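You operate a simulated robot arm through the tools that you are given. There is no shell and no other tool.

You run a simulated two-armed robot. Do the job below in one go: nothing can be reset, and whatever is moved stays where it is left.

## Task
Wind the clamped shuttle half full at tension 1.
Fine: blue knob to Half, black knob to 1; shut the guard before you switch on and start; leave the switch on.

It is judged by the outcome, as a careful person would: the job done as asked, and still so three seconds after it is handed in. It fails if anything else is knocked over, pushed out of place, dropped, spilled or broken.

## Robot
Two 6-joint arms with two-finger grippers on one trunk, on a base that drives. Base frame: it is fixed to the floor where the robot stands at the start and does not move with it; the origin is under the middle of the robot, x ahead of it, y to its left, z up; the surface under the hand at the start is at about z = 0.86. Readings come in m, degrees, newtons and seconds.
The left shoulder is at the start at [0.06, 0.143, 0.875], the right one opposite. With the tool pointing down near the work surface each hand reaches from about 0.28 to 0.7 m from the robot's upright axis, wherever it stands, measured 20 degrees to its own side. Places, roughly: black knob [0.4, 0.2, 0.9]; blue knob [0.5, 0.1, 0.9]; blue shuttle (15x2x4 cm) [0.7, -1.8, 0.9]; clear guard [0.7, 0.2, 1]; green button [0.5, -0.1, 0.9]; orange knob [0.4, -0.7, 0.9]; red jaw [0.7, -1, 0.9]; red knob [0.5, 0.5, 0.9]; red shuttle (15x2x4 cm) [0.7, -1.8, 0.9]; red switch [0.5, 0, 0.9]; small blue shuttle (12x2x3 cm) [0.7, -2, 0.7]; small red shuttle (12x2x3 cm) [0.7, -1.9, 0.7]; small yellow shuttle (12x2x3 cm) [0.7, -2.1, 0.7]; white lever [0.6, -1.2, 0.9]; yellow lever [0.5, 0, 0.9]; yellow shuttle (15x2x4 cm) [0.7, -1.9, 0.9]. Payload 2.45 kg a hand.
Tool frame (each hand has its own): the origin (TCP) lies between the finger pads and is the grasp point; the fingertips stand 0.026 m ahead of it; z points along the fingers, y is the line along which they close. Largest opening 0.096 m; the body of the gripper starts 0.069 m behind the TCP.
Orientation is told as [roll, pitch, yaw] about the base's x, y, z axes, in that order, counted from this pose: with the fingers straight down and closing along the base's y, the tool's x points along the base's -x, its y along +y and its z along -z.

## Interface
- The arms move only by the tool step_arm. It takes "left_rows", "right_rows" or both (then of equal length, played together; a hand with none holds still); each is a list of rows, each an object of numbers (a shift or turn left out is 0, a gripper value left out holds the last): "jaw": the opening in per cent of the stroke, from 0 (shut) to 100 (fully open); "dx", "dy", "dz": the shift along the tool's x, y, z in m; "rx", "ry", "rz": the turn, a rotation vector about the tool's x, y, z in degrees. In form: [{"jaw": .., "dx": .., "dy": .., "dz": .., "rx": .., "ry": .., "rz": ..}, ...]. A call has 1 to 20 rows; each row shifts and turns the commanded pose from where the row before left it, along the tool's axes as they then stand. Rows are played at 5 a second. More than 0.05 m and 8.6 degrees between two rows, or a gripper value outside its range, and nothing of the call is played. Where a pose cannot be reached the arm comes as near as it can. A force on the tool above 40 N (or 10 N above the force at the start of the call, whichever is more), or a blocked arm, ends the call early, and 0.2 s more pass. The fingers move at their own pace and stop on an object; they squeeze with about 40 N. The grip force told is the motor's: it shows also when the fingers shut on nothing. Time passes only in rows, and 0.2 s behind the last, so rows that do not move let the fingers close. It gives the time, the measured TCP pose, the force on the tool (base axes), the opening and the grip force at its end, in the units of the frame above (readings bear some noise), with the torque about the TCP (base axes, N m) and any sound that the robot's microphone picked up.
- Cameras (640 x 400 px; columns grow to the right, rows downward): "scene" is now at [0.1466, -0.001, 1.4837]; the picture's right is [-0.01, -1.00, 0.00], its down [-0.70, 0.01, -0.71] and it looks along [0.71, -0.01, -0.70] (base axes); focal length 253 px, centre (320, 200). "left" rides on the left gripper at [0.082, -0.003, -0.098] in its tool frame; the picture's right is [0.04, 1.00, 0.00], its down [-0.73, 0.03, -0.68] and it looks along [-0.68, 0.03, 0.73] (tool axes); focal length 256 px, centre (320, 200). "right" rides on the right gripper at [0.082, 0.003, -0.098] in its tool frame; the picture's right is [-0.04, 1.00, 0.00], its down [-0.73, -0.03, -0.68] and it looks along [-0.68, -0.03, 0.73] (tool axes); focal length 256 px, centre (320, 200). There is no depth. A picture from a camera that has moved, and an enlarged one, comes with that camera's place and axes in the base frame and with its lens.
- grab_frame(camera): a new picture of that camera. The clock stands still meanwhile.
- lift_body(by): slides the trunk up (or, below 0, down) by that many m; the arms and the scene camera ride with it, the base frame stays. It gives what a move gives, with no picture.
- base_move(legs): drives the robot by 1 to 6 legs, each [ahead, turn to the left] in m and degrees, along the robot's own axes; the way and the turn of a leg run together, so that a leg with both is an arc; at most 1.5 m and 180 degrees a leg. The arms and the cameras ride along, it lands a little off, and it stops where it bumps. It gives what a move gives.
- aim_head(pan, tilt): turns the head with the scene camera to pan (to the left, within 86 degrees either way) and tilt (down, from -29 to 69), counted from straight ahead of the robot. It gives what a move gives.
- zoom(camera, box): a new picture of the part [left, top, right, bottom] of that camera's present view, enlarged. The clock stands still meanwhile.
- hand_in(): hands the job in; it is judged then, once.

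Places have to be worked out from the pictures, the camera data and where the tool is seen. Open the grippers and draw the arms clear of the work before you hand the job in, unless the task says otherwise.

The tools are called by a JSON object that holds its "fn" and its "kwargs". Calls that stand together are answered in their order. step_arm: Moves the arms, as the interface text tells. Its arguments: {"type":"object","properties":{"left_rows":{"type":"array","items":{"type":"object","properties":{"jaw":{"type":"number"},"dx":{"type":"number"},"dy":{"type":"number"},"dz":{"type":"number"},"rx":{"type":"number"},"ry":{"type":"number"},"rz":{"type":"number"}}}},"right_rows":{"type":"array","items":{"type":"object","properties":{"jaw":{"type":"number"},"dx":{"type":"number"},"dy":{"type":"number"},"dz":{"type":"number"},"rx":{"type":"number"},"ry":{"type":"number"},"rz":{"type":"number"}}}}},"required":[]} The other tools are called the same way: lift_body (by) slides the trunk up or down; base_move (legs) drives the base; aim_head (pan, tilt) turns the head that bears the scene camera; grab_frame (camera) takes a picture; zoom (camera, box) takes an enlarged picture of a part of a camera's view; hand_in () hands the job in.

At the start:

```text
clock: 0.0
left_ee_pos: [0.4604, 0.2116, 1.2126]
left_orientation: [0.0, 0.0, -0.2]
left_ft_force: [-0.3, -0.7, 0.6]
left_moment: [0.01, 0.04, 0.01]
left_gripper_width: 0.0963
left_grip_force: 0.0
right_ee_pos: [0.4091, -0.1597, 1.262]
right_orientation: [0.0, 0.1, -0.1]
right_ft_force: [-0.1, -0.5, 0.6]
right_moment: [0.0, 0.01, 0.02]
right_gripper_width: 0.096
right_grip_force: 0.0
trunk travel left (down, up): [-0.5, 0.09]
robot x, y, heading: [-0.0028, 0.0006, -0.0]
head pan, tilt: [-0.8, 44.5]
```

scene: 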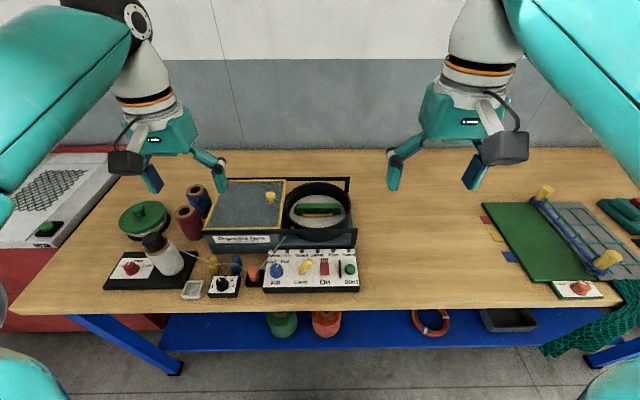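
right: 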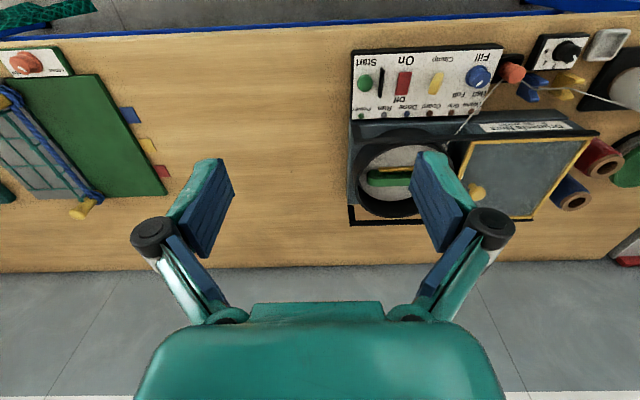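
left: 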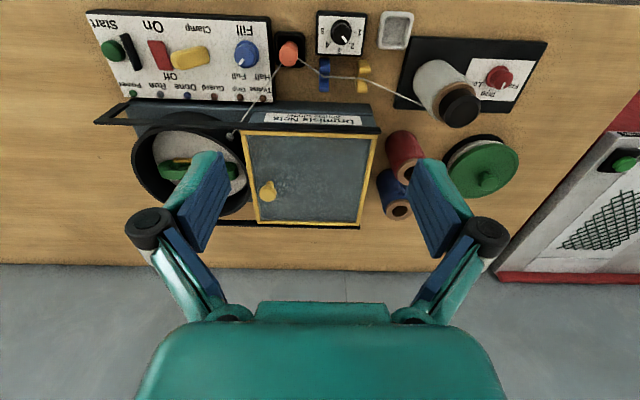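

I'll start with enlarged views of the winder panel, knobs and guard to see their present settings.

{"fn": "zoom", "kwargs": {"camera": "scene", "box": [250, 235, 370, 310]}}

{"fn": "zoom", "kwargs": {"camera": "scene", "box": [100, 170, 370, 310]}}

{"fn": "zoom", "kwargs": {"camera": "left", "box": [80, 0, 400, 120]}}

{"fn": "zoom", "kwargs": {"camera": "left", "box": [80, 80, 400, 240]}}

```text
5.33 times, centred on (310, 272) of scene
camera zoom: at [0.1466, -0.001, 1.4837], right [-0.01, -1.0, 0.0], down [-0.7, 0.01, -0.71], along [0.71, -0.01, -0.7], focal length 1348 px, centre (373, -187)
```

zoom: 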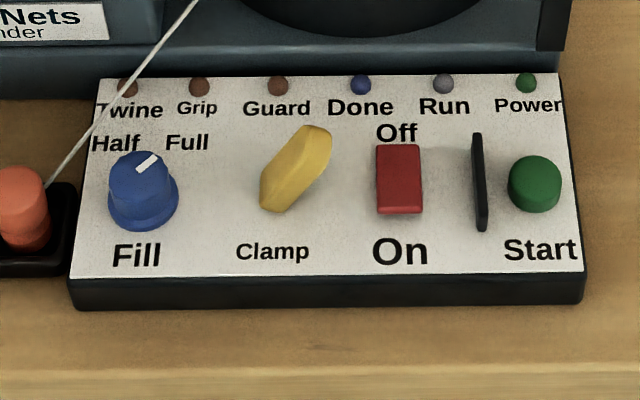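

```text
2.37 times, centred on (235, 240) of scene
camera zoom: at [0.1466, -0.001, 1.4837], right [-0.01, -1.0, 0.0], down [-0.7, 0.01, -0.71], along [0.71, -0.01, -0.7], focal length 599 px, centre (522, 105)
```

zoom: 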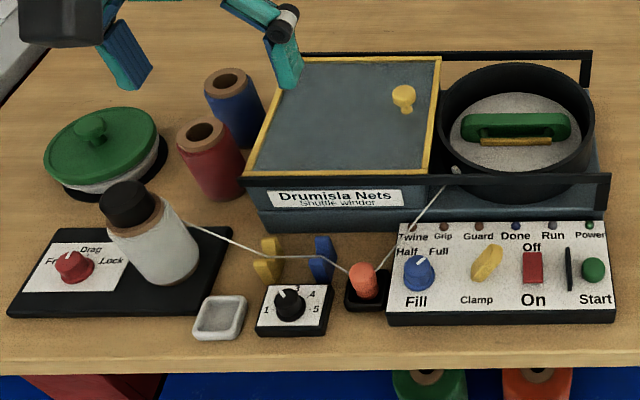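

```text
2.00 times, centred on (240, 60) of left
camera zoom: at [0.3791, 0.207, 1.3102], right [-0.04, 1.0, 0.0], down [0.73, 0.03, 0.68], along [0.68, 0.03, -0.73], focal length 512 px, centre (480, 480)
```

zoom: 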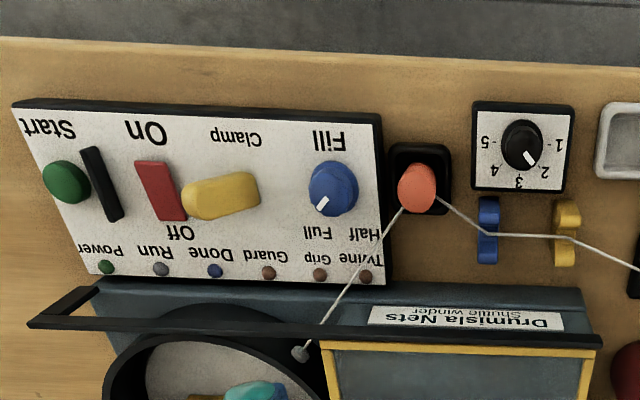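

```text
2.00 times, centred on (240, 160) of left
camera zoom: at [0.3791, 0.207, 1.3102], right [-0.04, 1.0, 0.0], down [0.73, 0.03, 0.68], along [0.68, 0.03, -0.73], focal length 512 px, centre (480, 280)
```

zoom: 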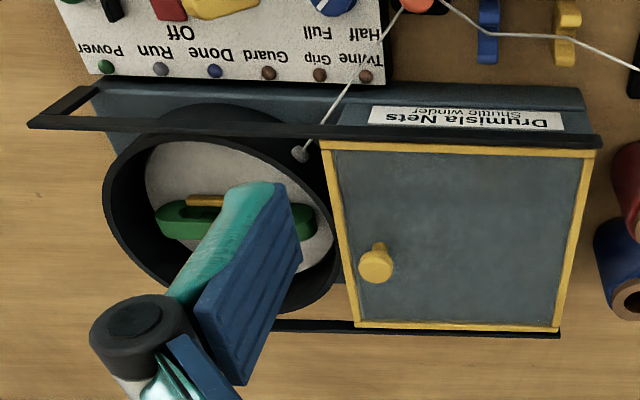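

The guard is a sliding frame parked to the left of the drum, the blue knob points at Full, and the black knob points near 2. I'll zoom in further on the drag knob, the tension knob, the switch and the drum.

{"fn": "zoom", "kwargs": {"camera": "scene", "box": [100, 220, 200, 300]}}

{"fn": "zoom", "kwargs": {"camera": "scene", "box": [180, 250, 280, 310]}}

{"fn": "zoom", "kwargs": {"camera": "scene", "box": [200, 170, 370, 260]}}

{"fn": "zoom", "kwargs": {"camera": "right", "box": [340, 30, 640, 230]}}

{"fn": "zoom", "kwargs": {"camera": "left", "box": [380, 10, 560, 130]}}

```text
5.00 times, centred on (150, 260) of scene
camera zoom: at [0.1466, -0.001, 1.4837], right [-0.01, -1.0, 0.0], down [-0.7, 0.01, -0.71], along [0.71, -0.01, -0.7], focal length 1264 px, centre (1170, -100)
```

zoom: 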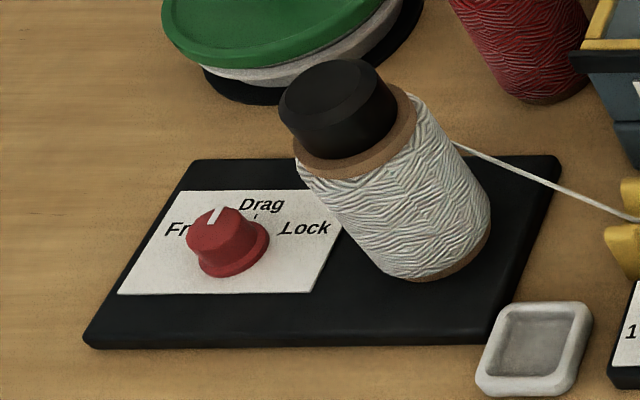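

```text
6.40 times, centred on (230, 280) of scene
camera zoom: at [0.1466, -0.001, 1.4837], right [-0.01, -1.0, 0.0], down [-0.7, 0.01, -0.71], along [0.71, -0.01, -0.7], focal length 1618 px, centre (896, -312)
```

zoom: 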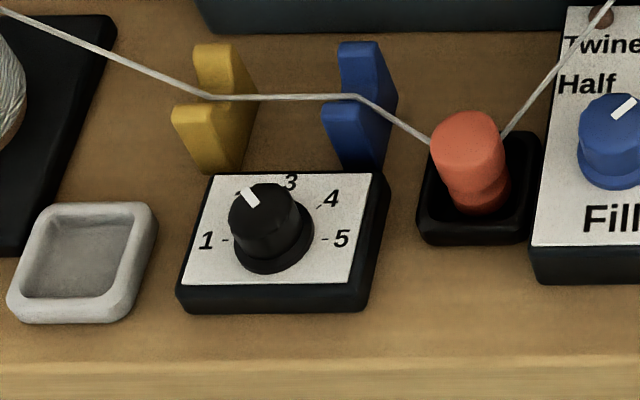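

```text
3.76 times, centred on (285, 215) of scene
camera zoom: at [0.1466, -0.001, 1.4837], right [-0.01, -1.0, 0.0], down [-0.7, 0.01, -0.71], along [0.71, -0.01, -0.7], focal length 952 px, centre (452, 144)
```

zoom: 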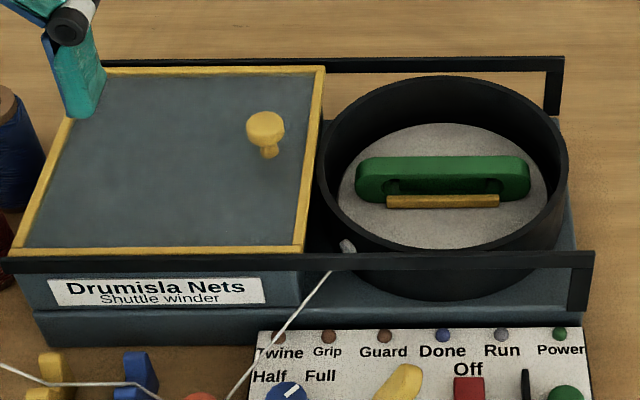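

```text
2.00 times, centred on (490, 130) of right
camera zoom: at [0.3274, -0.1567, 1.3592], right [0.04, 1.0, 0.0], down [0.73, -0.03, 0.68], along [0.68, -0.03, -0.73], focal length 512 px, centre (-20, 340)
```

zoom: 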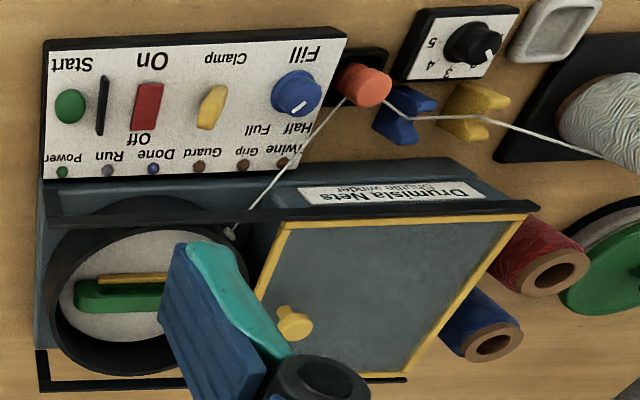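

```text
3.33 times, centred on (470, 70) of left
camera zoom: at [0.3791, 0.207, 1.3102], right [-0.04, 1.0, 0.0], down [0.73, 0.03, 0.68], along [0.68, 0.03, -0.73], focal length 853 px, centre (-180, 633)
```

zoom: 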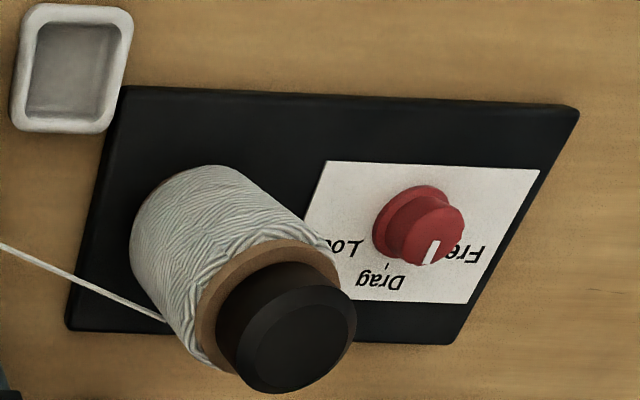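

The labels are readable from here. I'll lower the left hand so its camera gets a closer look at both knobs; everything there is well below z = 1.0.

{"fn": "step_arm", "kwargs": {"left_rows": [{"dz": 0.04, "dy": -0.01}, {"dz": 0.04, "dy": -0.01}, {"dz": 0.04, "dy": -0.01}, {"dz": 0.04, "dy": -0.01}]}}

{"fn": "grab_frame", "kwargs": {"camera": "left"}}

{"fn": "zoom", "kwargs": {"camera": "left", "box": [180, 20, 440, 180]}}

```text
clock: 1.0
left_ee_pos: [0.4613, 0.1688, 1.0533]
left_orientation: [0.0, 0.0, 0.0]
left_ft_force: [-0.4, -0.7, 0.0]
left_moment: [0.0, 0.03, 0.02]
left_gripper_width: 0.0958
left_grip_force: 0.0
right_ee_pos: [0.4095, -0.1586, 1.2611]
right_orientation: [0.0, 0.1, 0.1]
right_ft_force: [-0.3, -0.5, 0.2]
right_moment: [0.0, 0.01, 0.01]
right_gripper_width: 0.096
right_grip_force: 0.1
trunk travel left (down, up): [-0.5, 0.09]
robot x, y, heading: [-0.0023, 0.0001, -0.0]
head pan, tilt: [-0.8, 44.5]
```

```text
taken
camera left: at [0.38, 0.1656, 1.1502], right [-0.04, 1.0, 0.0], down [0.73, 0.03, 0.68], along [0.68, 0.03, -0.73], focal length 256 px, centre (320, 200)
```

left: 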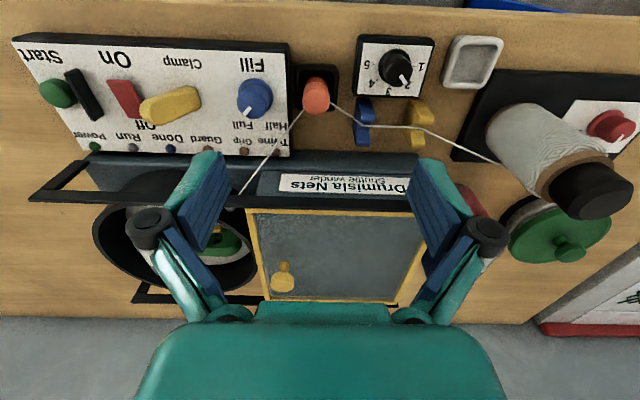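

```text
2.46 times, centred on (310, 100) of left
camera zoom: at [0.38, 0.1656, 1.1502], right [-0.04, 1.0, 0.0], down [0.73, 0.03, 0.68], along [0.68, 0.03, -0.73], focal length 630 px, centre (345, 446)
```

zoom: 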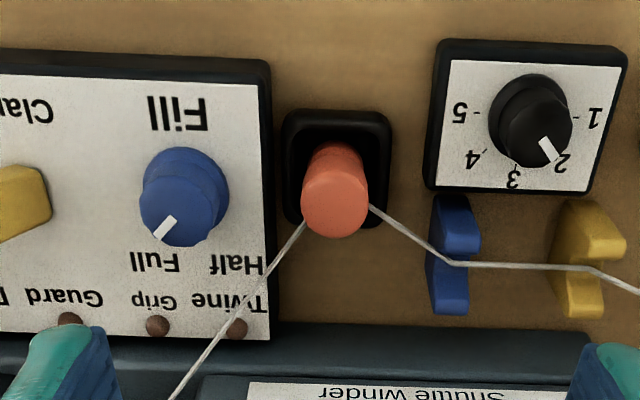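

The pointer angles are clear now: blue is about 40° right of straight ahead (Full) and black about 45° left (2). I'll also check the drag knob, clamp lever and drum from this view before touching anything.

{"fn": "zoom", "kwargs": {"camera": "left", "box": [540, 80, 640, 170]}}

{"fn": "zoom", "kwargs": {"camera": "left", "box": [10, 30, 210, 160]}}

{"fn": "zoom", "kwargs": {"camera": "scene", "box": [270, 175, 370, 240]}}

```text
4.44 times, centred on (590, 125) of left
camera zoom: at [0.38, 0.1656, 1.1502], right [-0.04, 1.0, 0.0], down [0.73, 0.03, 0.68], along [0.68, 0.03, -0.73], focal length 1138 px, centre (-880, 533)
```

zoom: 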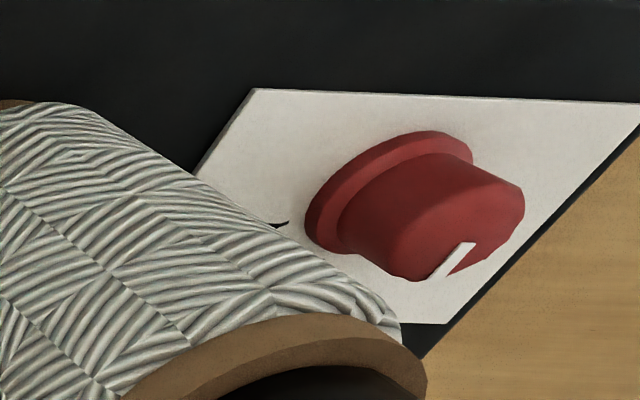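

```text
3.08 times, centred on (110, 95) of left
camera zoom: at [0.38, 0.1656, 1.1502], right [-0.04, 1.0, 0.0], down [0.73, 0.03, 0.68], along [0.68, 0.03, -0.73], focal length 788 px, centre (966, 523)
```

zoom: 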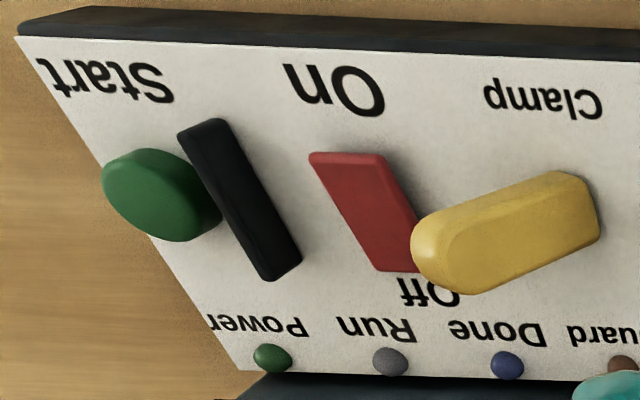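

```text
6.15 times, centred on (320, 208) of scene
camera zoom: at [0.1473, -0.0011, 1.4837], right [-0.01, -1.0, 0.0], down [-0.7, 0.01, -0.71], along [0.71, -0.01, -0.7], focal length 1556 px, centre (320, 154)
```

zoom: 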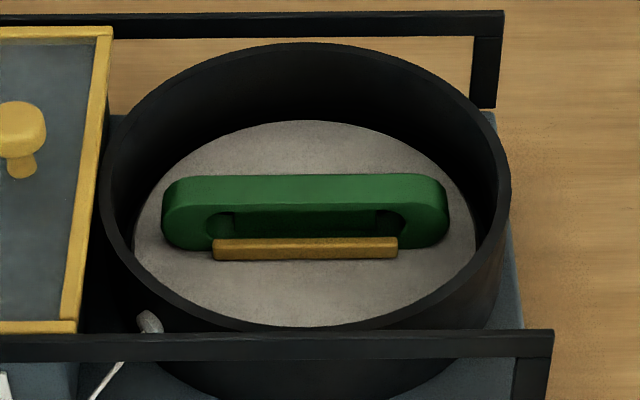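

Drag knob sits mid‑range, the clamp bar grips the green shuttle, and nothing there needs touching. I'll bring the left hand over the black knob (about [0.449, 0.236]) with the fingers half open, staying above it.

{"fn": "step_arm", "kwargs": {"left_rows": [{"jaw": 50, "dy": 0.034, "dx": 0.006, "dz": 0.02}, {"dy": 0.033, "dx": 0.006, "dz": 0.02}, {"dz": 0.02}]}}

{"fn": "grab_frame", "kwargs": {"camera": "left"}}

{"fn": "zoom", "kwargs": {"camera": "left", "box": [240, 60, 400, 200]}}

{"fn": "zoom", "kwargs": {"camera": "scene", "box": [120, 190, 320, 310]}}

```text
clock: 1.8
left_ee_pos: [0.4489, 0.2387, 0.9941]
left_orientation: [0.0, 0.0, -0.1]
left_ft_force: [0.5, -0.7, -0.6]
left_moment: [0.02, 0.02, -0.02]
left_gripper_width: 0.0479
left_grip_force: 0.0
right_ee_pos: [0.4096, -0.1592, 1.2629]
right_orientation: [0.0, 0.1, 0.0]
right_ft_force: [0.8, 0.4, 0.9]
right_moment: [-0.02, 0.03, 0.01]
right_gripper_width: 0.0959
right_grip_force: 0.0
trunk travel left (down, up): [-0.5, 0.09]
robot x, y, heading: [-0.0017, 0.0021, -0.2]
head pan, tilt: [-0.8, 44.5]
```

```text
taken
camera left: at [0.3674, 0.2347, 1.0901], right [-0.04, 1.0, 0.0], down [0.73, 0.03, 0.68], along [0.68, 0.03, -0.73], focal length 256 px, centre (320, 200)
```

left: 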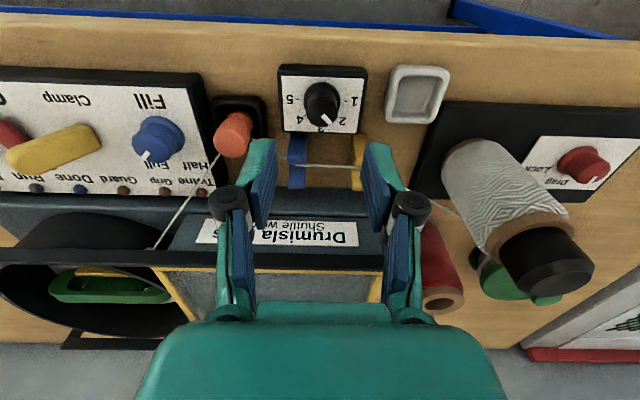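

```text
2.86 times, centred on (320, 130) of left
camera zoom: at [0.3674, 0.2347, 1.0901], right [-0.04, 1.0, 0.0], down [0.73, 0.03, 0.68], along [0.68, 0.03, -0.73], focal length 731 px, centre (320, 400)
```

zoom: 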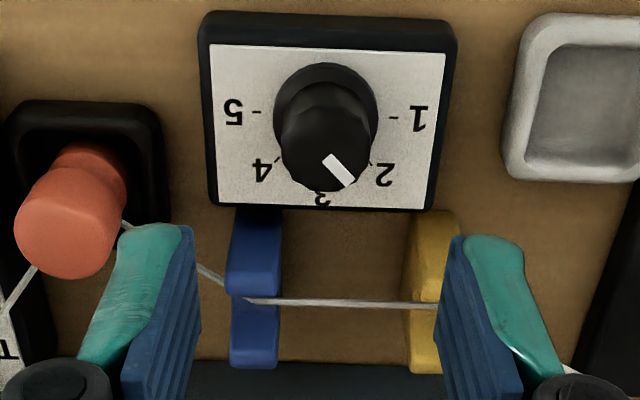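

```text
3.20 times, centred on (220, 250) of scene
camera zoom: at [0.1473, -0.0011, 1.4837], right [-0.01, -1.0, 0.0], down [-0.7, 0.01, -0.71], along [0.71, -0.01, -0.7], focal length 809 px, centre (640, 40)
```

zoom: 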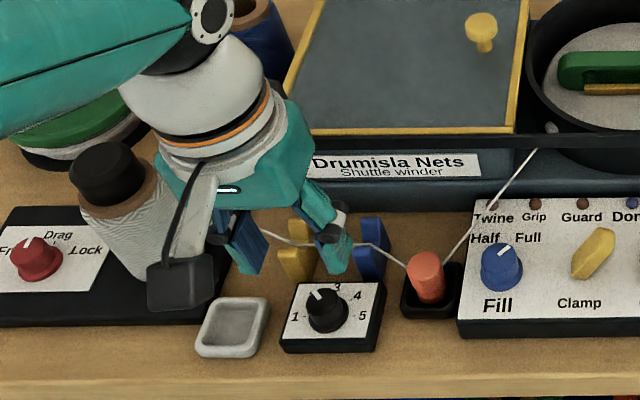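

Triangulating gives the black knob's top at about [0.449, 0.238, 0.909], right below the hand. I'll pre‑turn the hand 22° clockwise, narrow the jaw to 0.040 m, and descend partway.

{"fn": "step_arm", "kwargs": {"left_rows": [{"jaw": 42, "rz": 7.4}, {"rz": 7.4}, {"rz": 7.4}, {"dz": 0.02}, {"dz": 0.02}, {"dz": 0.01}]}}

{"fn": "zoom", "kwargs": {"camera": "left", "box": [200, 60, 440, 210]}}

{"fn": "zoom", "kwargs": {"camera": "scene", "box": [160, 220, 280, 310]}}

```text
clock: 3.2
left_ee_pos: [0.4482, 0.2381, 0.9435]
left_orientation: [0.0, 0.0, -22.1]
left_ft_force: [0.2, 0.3, -0.5]
left_moment: [0.0, 0.02, 0.01]
left_gripper_width: 0.0407
left_grip_force: 0.1
right_ee_pos: [0.4091, -0.1587, 1.263]
right_orientation: [0.0, 0.0, 0.1]
right_ft_force: [-0.1, 0.0, 0.8]
right_moment: [0.02, -0.01, -0.01]
right_gripper_width: 0.0958
right_grip_force: 0.1
trunk travel left (down, up): [-0.5, 0.09]
robot x, y, heading: [0.0008, -0.0016, -0.5]
head pan, tilt: [-0.8, 44.5]
```

```text
2.67 times, centred on (320, 135) of left
camera zoom: at [0.372, 0.2653, 1.0412], right [0.34, 0.94, 0.0], down [0.69, -0.25, 0.68], along [0.64, -0.23, -0.73], focal length 683 px, centre (320, 373)
```

zoom: 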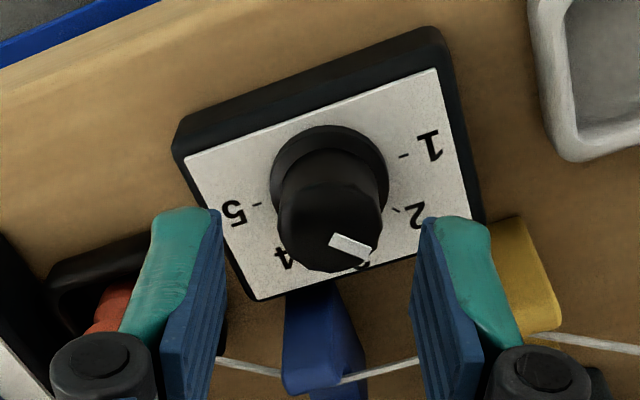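

```text
4.44 times, centred on (220, 265) of scene
camera zoom: at [0.1468, -0.0009, 1.4837], right [-0.01, -1.0, 0.0], down [-0.7, 0.01, -0.71], along [0.71, -0.01, -0.7], focal length 1124 px, centre (764, -89)
```

zoom: 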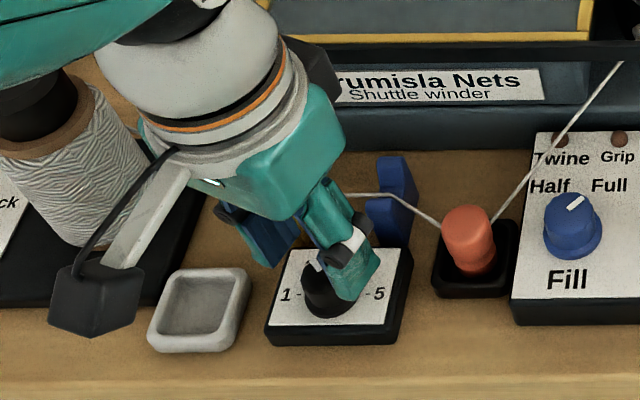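

The knob sits centred between the pads, and the fingers clear the guide and twine. I'll descend the last 3 cm and close on the knob.

{"fn": "step_arm", "kwargs": {"left_rows": [{"dz": 0.01}, {"dz": 0.01}, {"dz": 0.01}, {}]}}

{"fn": "zoom", "kwargs": {"camera": "left", "box": [200, 60, 440, 210]}}

{"fn": "zoom", "kwargs": {"camera": "scene", "box": [160, 220, 280, 310]}}

```text
clock: 4.2
left_ee_pos: [0.4476, 0.2375, 0.9141]
left_orientation: [0.0, 0.0, -22.2]
left_ft_force: [0.7, -0.3, -0.3]
left_moment: [-0.04, 0.04, 0.03]
left_gripper_width: 0.0402
left_grip_force: 0.0
right_ee_pos: [0.4078, -0.1583, 1.2625]
right_orientation: [0.0, 0.0, 0.1]
right_ft_force: [0.0, 0.3, 0.5]
right_moment: [0.0, 0.0, -0.01]
right_gripper_width: 0.096
right_grip_force: 0.0
trunk travel left (down, up): [-0.5, 0.09]
robot x, y, heading: [0.0014, -0.0003, -0.1]
head pan, tilt: [-0.8, 44.5]
```

```text
2.67 times, centred on (320, 135) of left
camera zoom: at [0.3711, 0.2648, 1.0114], right [0.34, 0.94, 0.0], down [0.69, -0.25, 0.68], along [0.64, -0.23, -0.73], focal length 683 px, centre (320, 373)
```

zoom: 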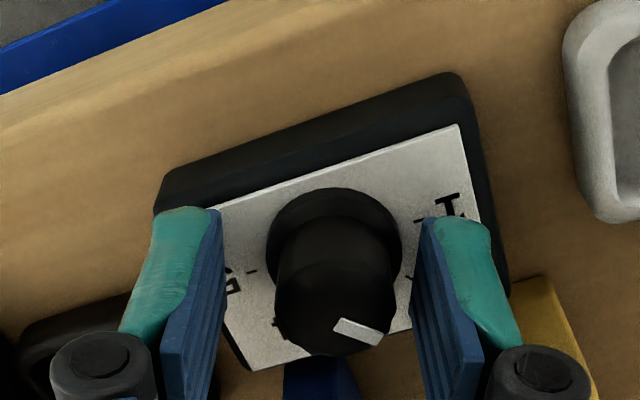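

```text
4.44 times, centred on (220, 265) of scene
camera zoom: at [0.1465, -0.001, 1.4838], right [-0.01, -1.0, 0.0], down [-0.7, 0.01, -0.71], along [0.71, -0.01, -0.7], focal length 1124 px, centre (764, -89)
```

zoom: 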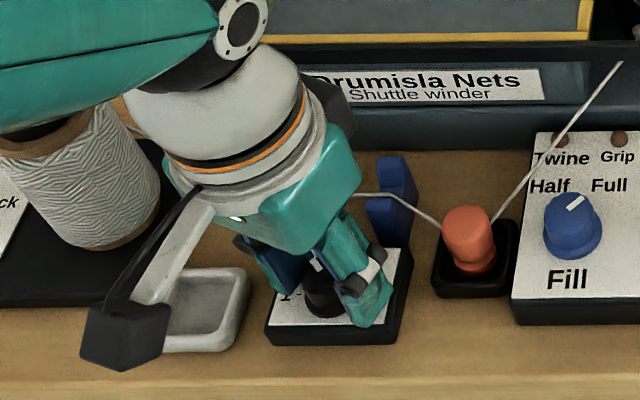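

The knob top is centred between the pads at TCP level. Now I close on it.

{"fn": "step_arm", "kwargs": {"left_rows": [{"jaw": 20}, {"jaw": 10}, {"jaw": 10}]}}

{"fn": "zoom", "kwargs": {"camera": "left", "box": [200, 60, 440, 210]}}

```text
clock: 5.0
left_ee_pos: [0.449, 0.2394, 0.9131]
left_orientation: [0.0, -0.1, -22.1]
left_ft_force: [8.9, 19.8, 3.7]
left_moment: [0.85, -0.11, 0.01]
left_gripper_width: 0.0234
left_grip_force: 45.5
right_ee_pos: [0.4102, -0.1572, 1.2628]
right_orientation: [-0.1, 0.1, 0.0]
right_ft_force: [0.0, -0.1, 0.3]
right_moment: [0.03, -0.01, -0.01]
right_gripper_width: 0.0958
right_grip_force: 0.1
trunk travel left (down, up): [-0.5, 0.09]
robot x, y, heading: [0.0011, -0.0042, 0.1]
head pan, tilt: [-0.8, 44.5]
```

```text
2.67 times, centred on (320, 135) of left
camera zoom: at [0.3726, 0.2673, 1.0112], right [0.34, 0.94, 0.0], down [0.69, -0.25, 0.68], along [0.64, -0.23, -0.73], focal length 683 px, centre (320, 373)
```

zoom: 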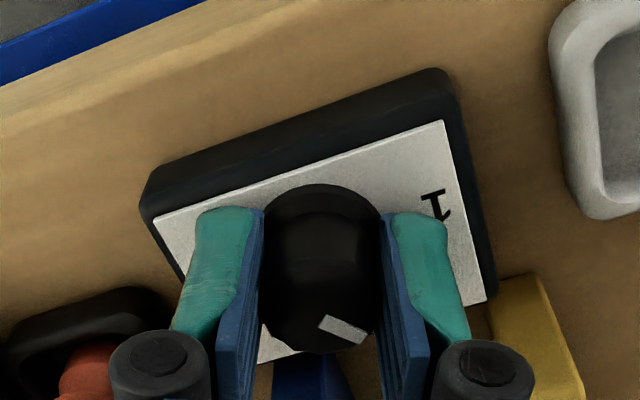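

Gripped at 23 mm, but the hand is about 2 mm off centre (20 N sideways). I'll shift 2 mm along its closing axis to relieve it and then turn counter‑clockwise in small rows.

{"fn": "step_arm", "kwargs": {"left_rows": [{"dy": 0.002}, {"rz": -5}, {"rz": -5}, {"rz": -5}, {}]}}

{"fn": "zoom", "kwargs": {"camera": "left", "box": [200, 60, 440, 210]}}

```text
clock: 6.2
left_ee_pos: [0.4486, 0.2402, 0.9135]
left_orientation: [0.0, -0.1, -7.1]
left_ft_force: [5.7, 8.1, 14.9]
left_moment: [-0.03, -0.71, -0.01]
left_gripper_width: 0.0233
left_grip_force: 45.4
right_ee_pos: [0.4081, -0.1591, 1.2636]
right_orientation: [-0.1, 0.0, 0.0]
right_ft_force: [-0.2, -0.2, -0.6]
right_moment: [0.02, 0.02, -0.01]
right_gripper_width: 0.0958
right_grip_force: 0.1
trunk travel left (down, up): [-0.5, 0.09]
robot x, y, heading: [0.0004, -0.0015, 0.0]
head pan, tilt: [-0.8, 44.5]
```

```text
2.67 times, centred on (320, 135) of left
camera zoom: at [0.368, 0.2465, 1.0113], right [0.08, 1.0, 0.0], down [0.73, -0.06, 0.68], along [0.68, -0.06, -0.73], focal length 683 px, centre (320, 373)
```

zoom: 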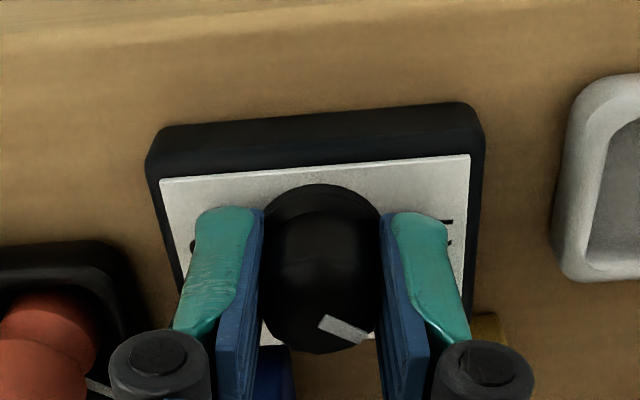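

The knob turns with the hand. Another 30° should bring the pointer to 1.

{"fn": "step_arm", "kwargs": {"left_rows": [{"rz": -6}, {"rz": -6}, {"rz": -6}, {"rz": -6}, {"rz": -6}, {}]}}

{"fn": "zoom", "kwargs": {"camera": "left", "box": [200, 60, 440, 210]}}

{"fn": "zoom", "kwargs": {"camera": "scene", "box": [160, 220, 280, 310]}}

```text
clock: 7.6
left_ee_pos: [0.4488, 0.2401, 0.9143]
left_orientation: [0.0, -0.1, 22.8]
left_ft_force: [8.0, 8.1, 17.0]
left_moment: [0.29, -0.34, -0.01]
left_gripper_width: 0.0233
left_grip_force: 44.9
right_ee_pos: [0.4088, -0.1592, 1.262]
right_orientation: [0.0, 0.0, 0.0]
right_ft_force: [0.3, -0.2, 0.3]
right_moment: [0.0, -0.01, -0.01]
right_gripper_width: 0.0963
right_grip_force: 0.0
trunk travel left (down, up): [-0.5, 0.09]
robot x, y, heading: [-0.0048, -0.0017, 0.1]
head pan, tilt: [-0.8, 44.5]
```

```text
2.67 times, centred on (320, 135) of left
camera zoom: at [0.3755, 0.2047, 1.0113], right [-0.42, 0.91, 0.0], down [0.66, 0.31, 0.68], along [0.62, 0.29, -0.73], focal length 683 px, centre (320, 373)
```

zoom: 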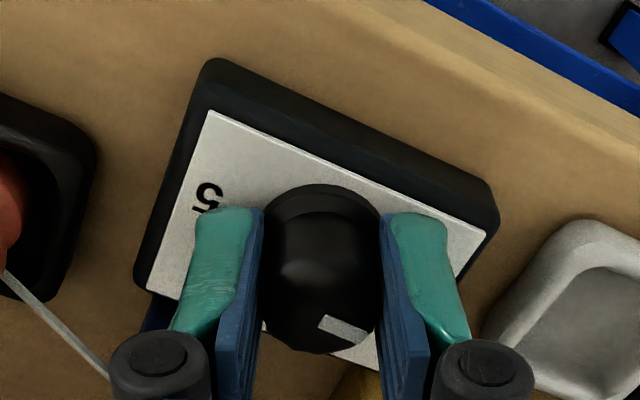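

```text
4.44 times, centred on (220, 265) of scene
camera zoom: at [0.1462, -0.0007, 1.4838], right [-0.01, -1.0, 0.0], down [-0.7, 0.01, -0.71], along [0.71, -0.01, -0.7], focal length 1124 px, centre (764, -89)
```

zoom: 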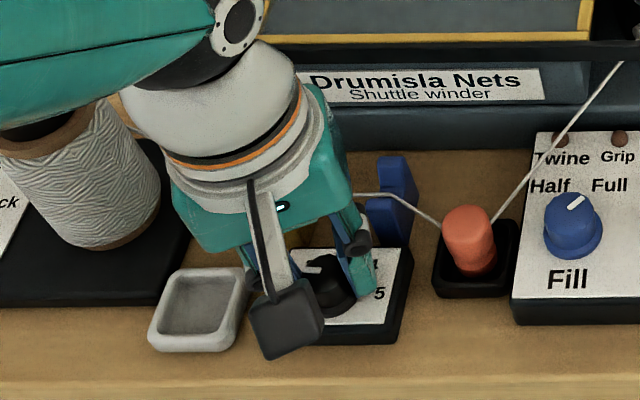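

By my pointer estimate the knob is now about 88–90° left, i.e. at 1. I'll release, rise straight up, and look.

{"fn": "step_arm", "kwargs": {"left_rows": [{"jaw": 42}, {}, {"dz": -0.02}, {"dz": -0.03}, {"dz": -0.03}]}}

{"fn": "zoom", "kwargs": {"camera": "left", "box": [200, 50, 440, 200]}}

{"fn": "zoom", "kwargs": {"camera": "scene", "box": [160, 230, 280, 310]}}

```text
clock: 8.8
left_ee_pos: [0.4499, 0.2379, 0.9927]
left_orientation: [0.0, 0.0, 22.7]
left_ft_force: [-0.5, 0.8, 0.3]
left_moment: [-0.01, 0.01, 0.0]
left_gripper_width: 0.0404
left_grip_force: 0.1
right_ee_pos: [0.4086, -0.1599, 1.2612]
right_orientation: [0.0, 0.0, 0.1]
right_ft_force: [-0.6, 0.0, -0.9]
right_moment: [-0.01, 0.0, -0.02]
right_gripper_width: 0.096
right_grip_force: 0.0
trunk travel left (down, up): [-0.5, 0.09]
robot x, y, heading: [-0.0001, 0.0003, -0.1]
head pan, tilt: [-0.8, 44.5]
```

```text
2.67 times, centred on (320, 125) of left
camera zoom: at [0.3754, 0.2034, 1.0907], right [-0.42, 0.91, 0.0], down [0.67, 0.31, 0.68], along [0.61, 0.29, -0.73], focal length 683 px, centre (320, 400)
```

zoom: 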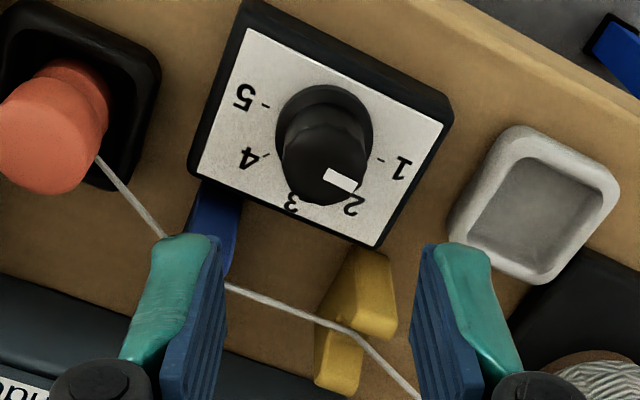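

```text
5.00 times, centred on (220, 270) of scene
camera zoom: at [0.1461, -0.0011, 1.4838], right [-0.01, -1.0, 0.0], down [-0.7, 0.01, -0.71], along [0.71, -0.01, -0.7], focal length 1264 px, centre (820, -150)
```

zoom: 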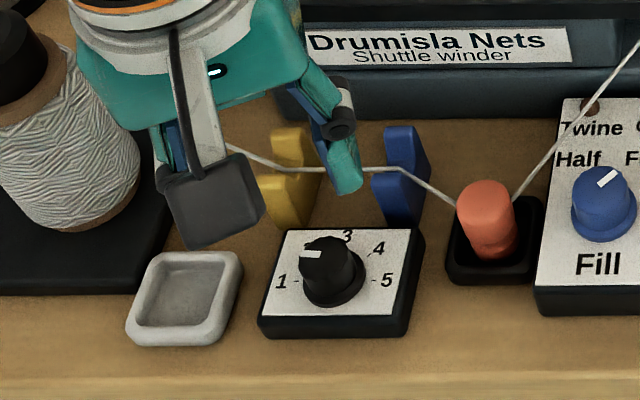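

The pointer looks at 1. I'll zoom in more tightly to judge the remaining angle error.

{"fn": "zoom", "kwargs": {"camera": "scene", "box": [208, 270, 248, 295]}}

{"fn": "zoom", "kwargs": {"camera": "left", "box": [280, 70, 370, 140]}}

```text
16.00 times, centred on (228, 282) of scene
camera zoom: at [0.1461, -0.0011, 1.4838], right [-0.01, -1.0, 0.0], down [-0.7, 0.01, -0.71], along [0.71, -0.01, -0.7], focal length 4046 px, centre (1792, -1120)
```

zoom: 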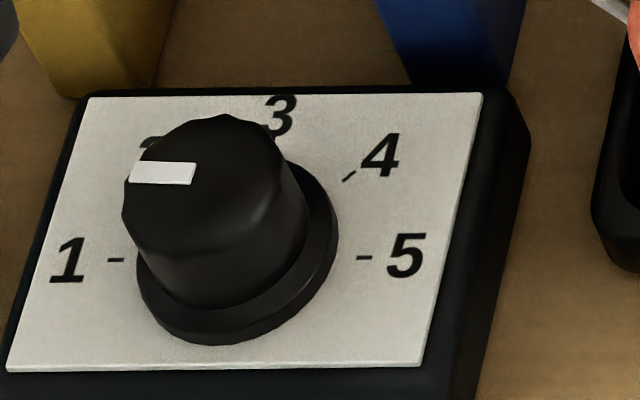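

```text
5.71 times, centred on (325, 105) of left
camera zoom: at [0.3754, 0.2034, 1.0907], right [-0.42, 0.91, 0.0], down [0.67, 0.31, 0.68], along [0.61, 0.29, -0.73], focal length 1463 px, centre (291, 743)
```

zoom: 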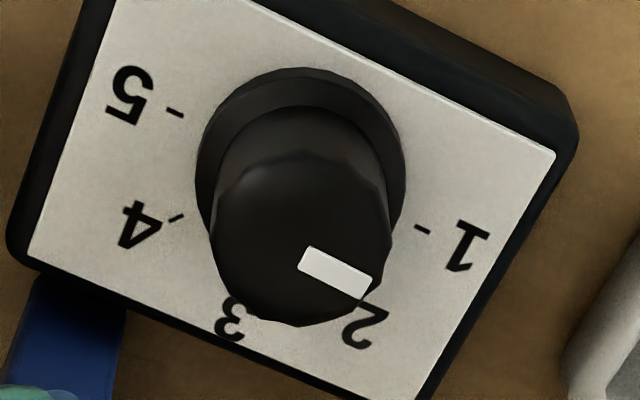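

The pointer is within 2–4° of the 1 tick, so the black knob is set. Next I rise a little, turn back to about +5° yaw and move over the blue knob at about [0.478, 0.107].

{"fn": "step_arm", "kwargs": {"left_rows": [{"rz": 6, "dz": -0.015}, {"rz": 6, "dz": -0.015}, {"rz": 5.7}, {"dy": -0.034, "dx": -0.0041}, {"dy": -0.033, "dx": -0.0041}, {"dy": -0.033, "dx": -0.0041}, {"dy": -0.033, "dx": -0.0042}, {}]}}

{"fn": "grab_frame", "kwargs": {"camera": "left"}}

{"fn": "zoom", "kwargs": {"camera": "left", "box": [220, 40, 420, 180]}}

```text
clock: 10.6
left_ee_pos: [0.4763, 0.108, 1.0224]
left_orientation: [0.0, 0.0, 5.1]
left_ft_force: [0.1, 0.5, -0.9]
left_moment: [-0.02, -0.02, 0.02]
left_gripper_width: 0.0404
left_grip_force: 0.0
right_ee_pos: [0.4088, -0.1592, 1.2612]
right_orientation: [0.1, 0.0, 0.0]
right_ft_force: [-0.6, 0.3, 0.6]
right_moment: [-0.03, 0.0, 0.01]
right_gripper_width: 0.096
right_grip_force: 0.2
trunk travel left (down, up): [-0.5, 0.09]
robot x, y, heading: [-0.0004, 0.003, 0.1]
head pan, tilt: [-0.8, 44.5]
```

```text
taken
camera left: at [0.3966, 0.0968, 1.1195], right [-0.13, 0.99, 0.0], down [0.73, 0.09, 0.68], along [0.67, 0.09, -0.73], focal length 256 px, centre (320, 200)
```

left: 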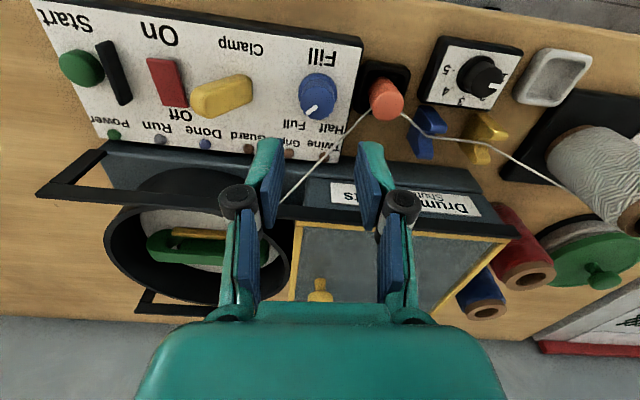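

```text
2.86 times, centred on (320, 110) of left
camera zoom: at [0.3966, 0.0968, 1.1195], right [-0.13, 0.99, 0.0], down [0.73, 0.09, 0.68], along [0.67, 0.09, -0.73], focal length 731 px, centre (320, 457)
```

zoom: 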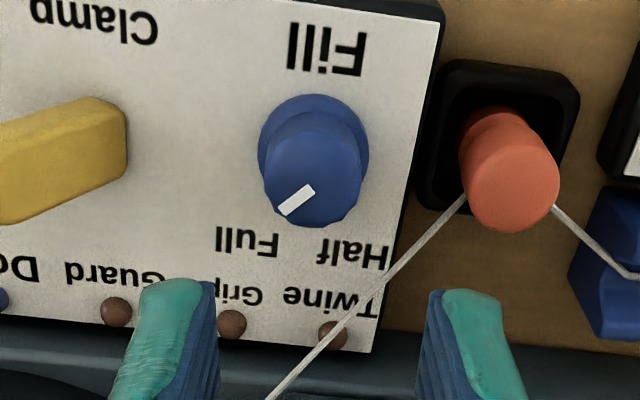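

Blue knob top is at about [0.4787, 0.106, 0.914]; the twine and orange post stay about 1 cm clear of the left finger. I'll correct by 2 mm, open to 46 mm, and descend to z ≈ 0.95 to check.

{"fn": "step_arm", "kwargs": {"left_rows": [{"jaw": 48, "dx": -0.0022, "dy": -0.0022, "dz": 0.02}, {"dz": 0.02}, {"dz": 0.02}, {"dz": 0.012}, {}]}}

{"fn": "zoom", "kwargs": {"camera": "left", "box": [200, 60, 440, 210]}}

{"fn": "zoom", "kwargs": {"camera": "scene", "box": [210, 220, 370, 310]}}

```text
clock: 11.8
left_ee_pos: [0.4803, 0.1063, 0.9496]
left_orientation: [0.0, -0.1, 5.2]
left_ft_force: [0.2, -1.1, -0.3]
left_moment: [-0.01, -0.02, 0.0]
left_gripper_width: 0.0459
left_grip_force: 0.0
right_ee_pos: [0.4083, -0.1596, 1.2622]
right_orientation: [-0.1, 0.0, 0.0]
right_ft_force: [-0.2, 1.0, -0.5]
right_moment: [0.0, -0.02, -0.03]
right_gripper_width: 0.096
right_grip_force: 0.1
trunk travel left (down, up): [-0.5, 0.09]
robot x, y, heading: [-0.0027, 0.0005, 0.0]
head pan, tilt: [-0.8, 44.5]
```

```text
2.67 times, centred on (320, 135) of left
camera zoom: at [0.3996, 0.0955, 1.0482], right [-0.13, 0.99, 0.0], down [0.73, 0.09, 0.68], along [0.67, 0.09, -0.73], focal length 683 px, centre (320, 373)
```

zoom: 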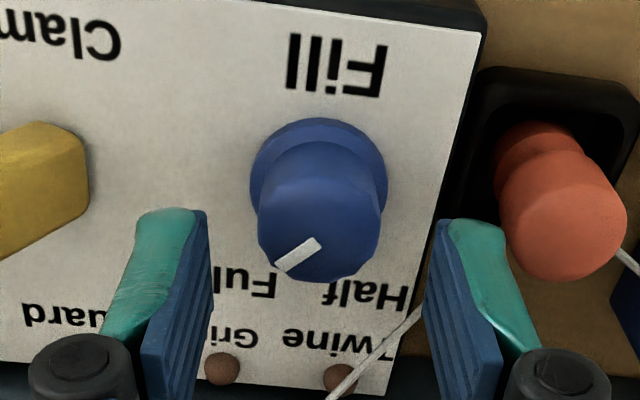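

```text
4.00 times, centred on (290, 265) of scene
camera zoom: at [0.1466, -0.001, 1.4837], right [-0.01, -1.0, 0.0], down [-0.7, 0.01, -0.71], along [0.71, -0.01, -0.7], focal length 1011 px, centre (440, -60)
```

zoom: 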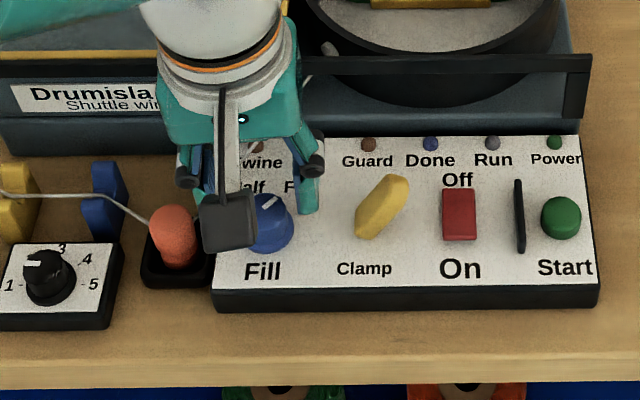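

The twine passes about 6 mm from the left finger's corner, so I'll turn the hand a further 7° counter‑clockwise (away from the twine), narrow to 41 mm, shift 2 mm back, and descend to z ≈ 0.921.

{"fn": "step_arm", "kwargs": {"left_rows": [{"jaw": 43, "rz": -7, "dx": 0.002}, {}, {"dz": 0.01}, {"dz": 0.01}, {"dz": 0.008}, {}]}}

{"fn": "zoom", "kwargs": {"camera": "left", "box": [200, 80, 440, 230]}}

{"fn": "zoom", "kwargs": {"camera": "scene", "box": [210, 220, 370, 310]}}

```text
clock: 13.2
left_ee_pos: [0.4774, 0.1069, 0.9234]
left_orientation: [0.0, 0.0, 12.1]
left_ft_force: [-0.8, 0.0, 0.7]
left_moment: [-0.02, -0.02, -0.02]
left_gripper_width: 0.0411
left_grip_force: 0.0
right_ee_pos: [0.4095, -0.1585, 1.262]
right_orientation: [0.0, 0.0, 0.0]
right_ft_force: [0.0, -0.8, 0.1]
right_moment: [-0.04, -0.01, -0.01]
right_gripper_width: 0.0963
right_grip_force: 0.2
trunk travel left (down, up): [-0.5, 0.09]
robot x, y, heading: [-0.002, -0.0007, 0.0]
head pan, tilt: [-0.8, 44.5]
```

```text
2.67 times, centred on (320, 155) of left
camera zoom: at [0.3989, 0.0856, 1.0203], right [-0.25, 0.97, 0.0], down [0.71, 0.18, 0.68], along [0.66, 0.17, -0.73], focal length 683 px, centre (320, 320)
```

zoom: 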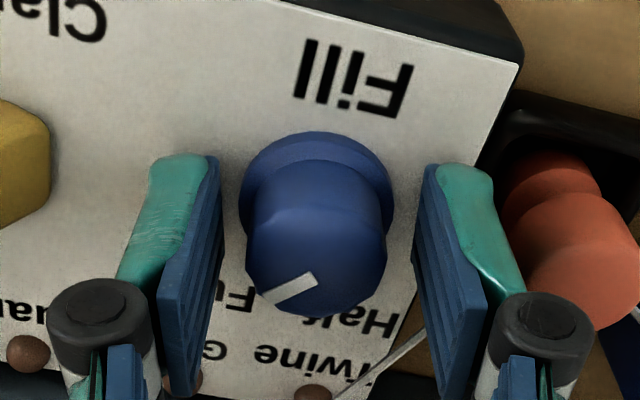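

```text
4.00 times, centred on (290, 265) of scene
camera zoom: at [0.1466, -0.001, 1.4837], right [-0.01, -1.0, 0.0], down [-0.7, 0.01, -0.71], along [0.71, -0.01, -0.7], focal length 1011 px, centre (440, -60)
```

zoom: 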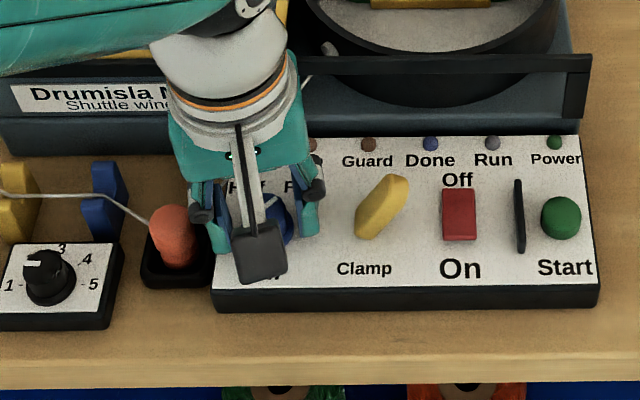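

The knob is centred between the pads within a millimetre. Closing on it now.

{"fn": "step_arm", "kwargs": {"left_rows": [{"jaw": 28, "dx": 0.0015}, {"jaw": 14}, {"jaw": 14}]}}

{"fn": "zoom", "kwargs": {"camera": "left", "box": [200, 80, 440, 230]}}

```text
clock: 14.0
left_ee_pos: [0.4767, 0.1068, 0.9222]
left_orientation: [0.0, -0.1, 12.0]
left_ft_force: [3.9, -3.2, -1.9]
left_moment: [-0.05, -0.53, 0.01]
left_gripper_width: 0.0278
left_grip_force: 44.9
right_ee_pos: [0.4099, -0.1602, 1.2605]
right_orientation: [0.0, 0.1, 0.0]
right_ft_force: [-0.9, 0.2, 0.0]
right_moment: [0.0, -0.01, 0.02]
right_gripper_width: 0.0962
right_grip_force: 0.1
trunk travel left (down, up): [-0.5, 0.09]
robot x, y, heading: [-0.0015, 0.0002, -0.3]
head pan, tilt: [-0.8, 44.5]
```

```text
2.67 times, centred on (320, 155) of left
camera zoom: at [0.3981, 0.0848, 1.0203], right [-0.25, 0.97, 0.0], down [0.71, 0.18, 0.68], along [0.66, 0.17, -0.73], focal length 683 px, centre (320, 320)
```

zoom: 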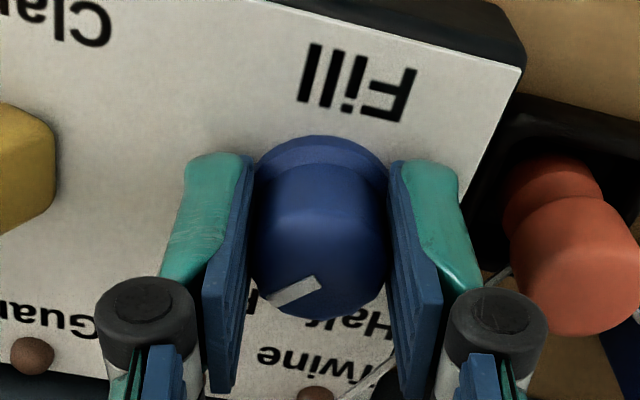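

Gripped at 28 mm with only small side forces. I turn counter‑clockwise 40° first and check that the knob follows.

{"fn": "step_arm", "kwargs": {"left_rows": [{"rz": -6}, {"rz": -7}, {"rz": -7}, {"rz": -7}, {"rz": -7}, {"rz": -6}, {}]}}

{"fn": "zoom", "kwargs": {"camera": "left", "box": [200, 80, 440, 230]}}

{"fn": "zoom", "kwargs": {"camera": "scene", "box": [210, 210, 370, 310]}}

```text
clock: 15.6
left_ee_pos: [0.4789, 0.1046, 0.9226]
left_orientation: [-0.3, -0.1, 52.1]
left_ft_force: [12.5, -15.3, 4.9]
left_moment: [-0.16, -0.22, -0.06]
left_gripper_width: 0.0276
left_grip_force: 44.8
right_ee_pos: [0.4096, -0.1598, 1.2612]
right_orientation: [0.1, 0.1, 0.0]
right_ft_force: [-0.1, 0.6, 0.4]
right_moment: [0.01, -0.01, 0.0]
right_gripper_width: 0.096
right_grip_force: 0.1
trunk travel left (down, up): [-0.5, 0.09]
robot x, y, heading: [0.0022, -0.0005, 0.5]
head pan, tilt: [-0.8, 44.5]
```

```text
2.67 times, centred on (320, 155) of left
camera zoom: at [0.4304, 0.0372, 1.0204], right [-0.81, 0.58, 0.0], down [0.43, 0.6, 0.68], along [0.4, 0.55, -0.73], focal length 683 px, centre (320, 320)
```

zoom: 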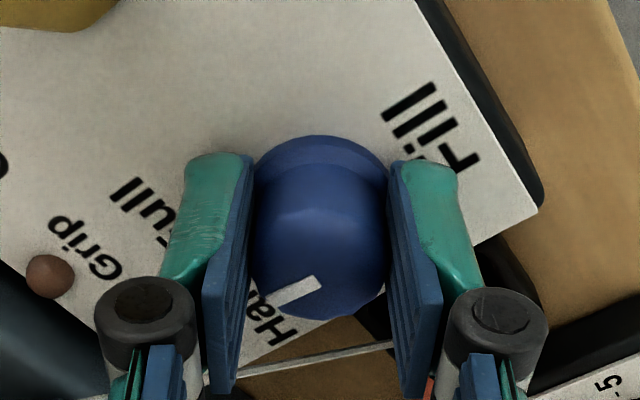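

```text
4.00 times, centred on (290, 260) of scene
camera zoom: at [0.1482, -0.0031, 1.4836], right [-0.01, -1.0, 0.0], down [-0.7, 0.01, -0.71], along [0.71, -0.01, -0.7], focal length 1011 px, centre (440, -40)
```

zoom: 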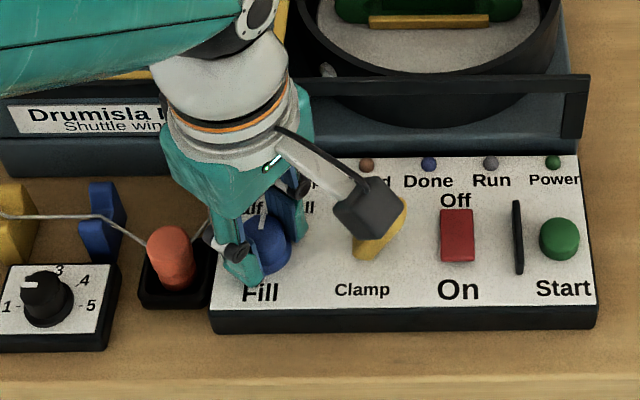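

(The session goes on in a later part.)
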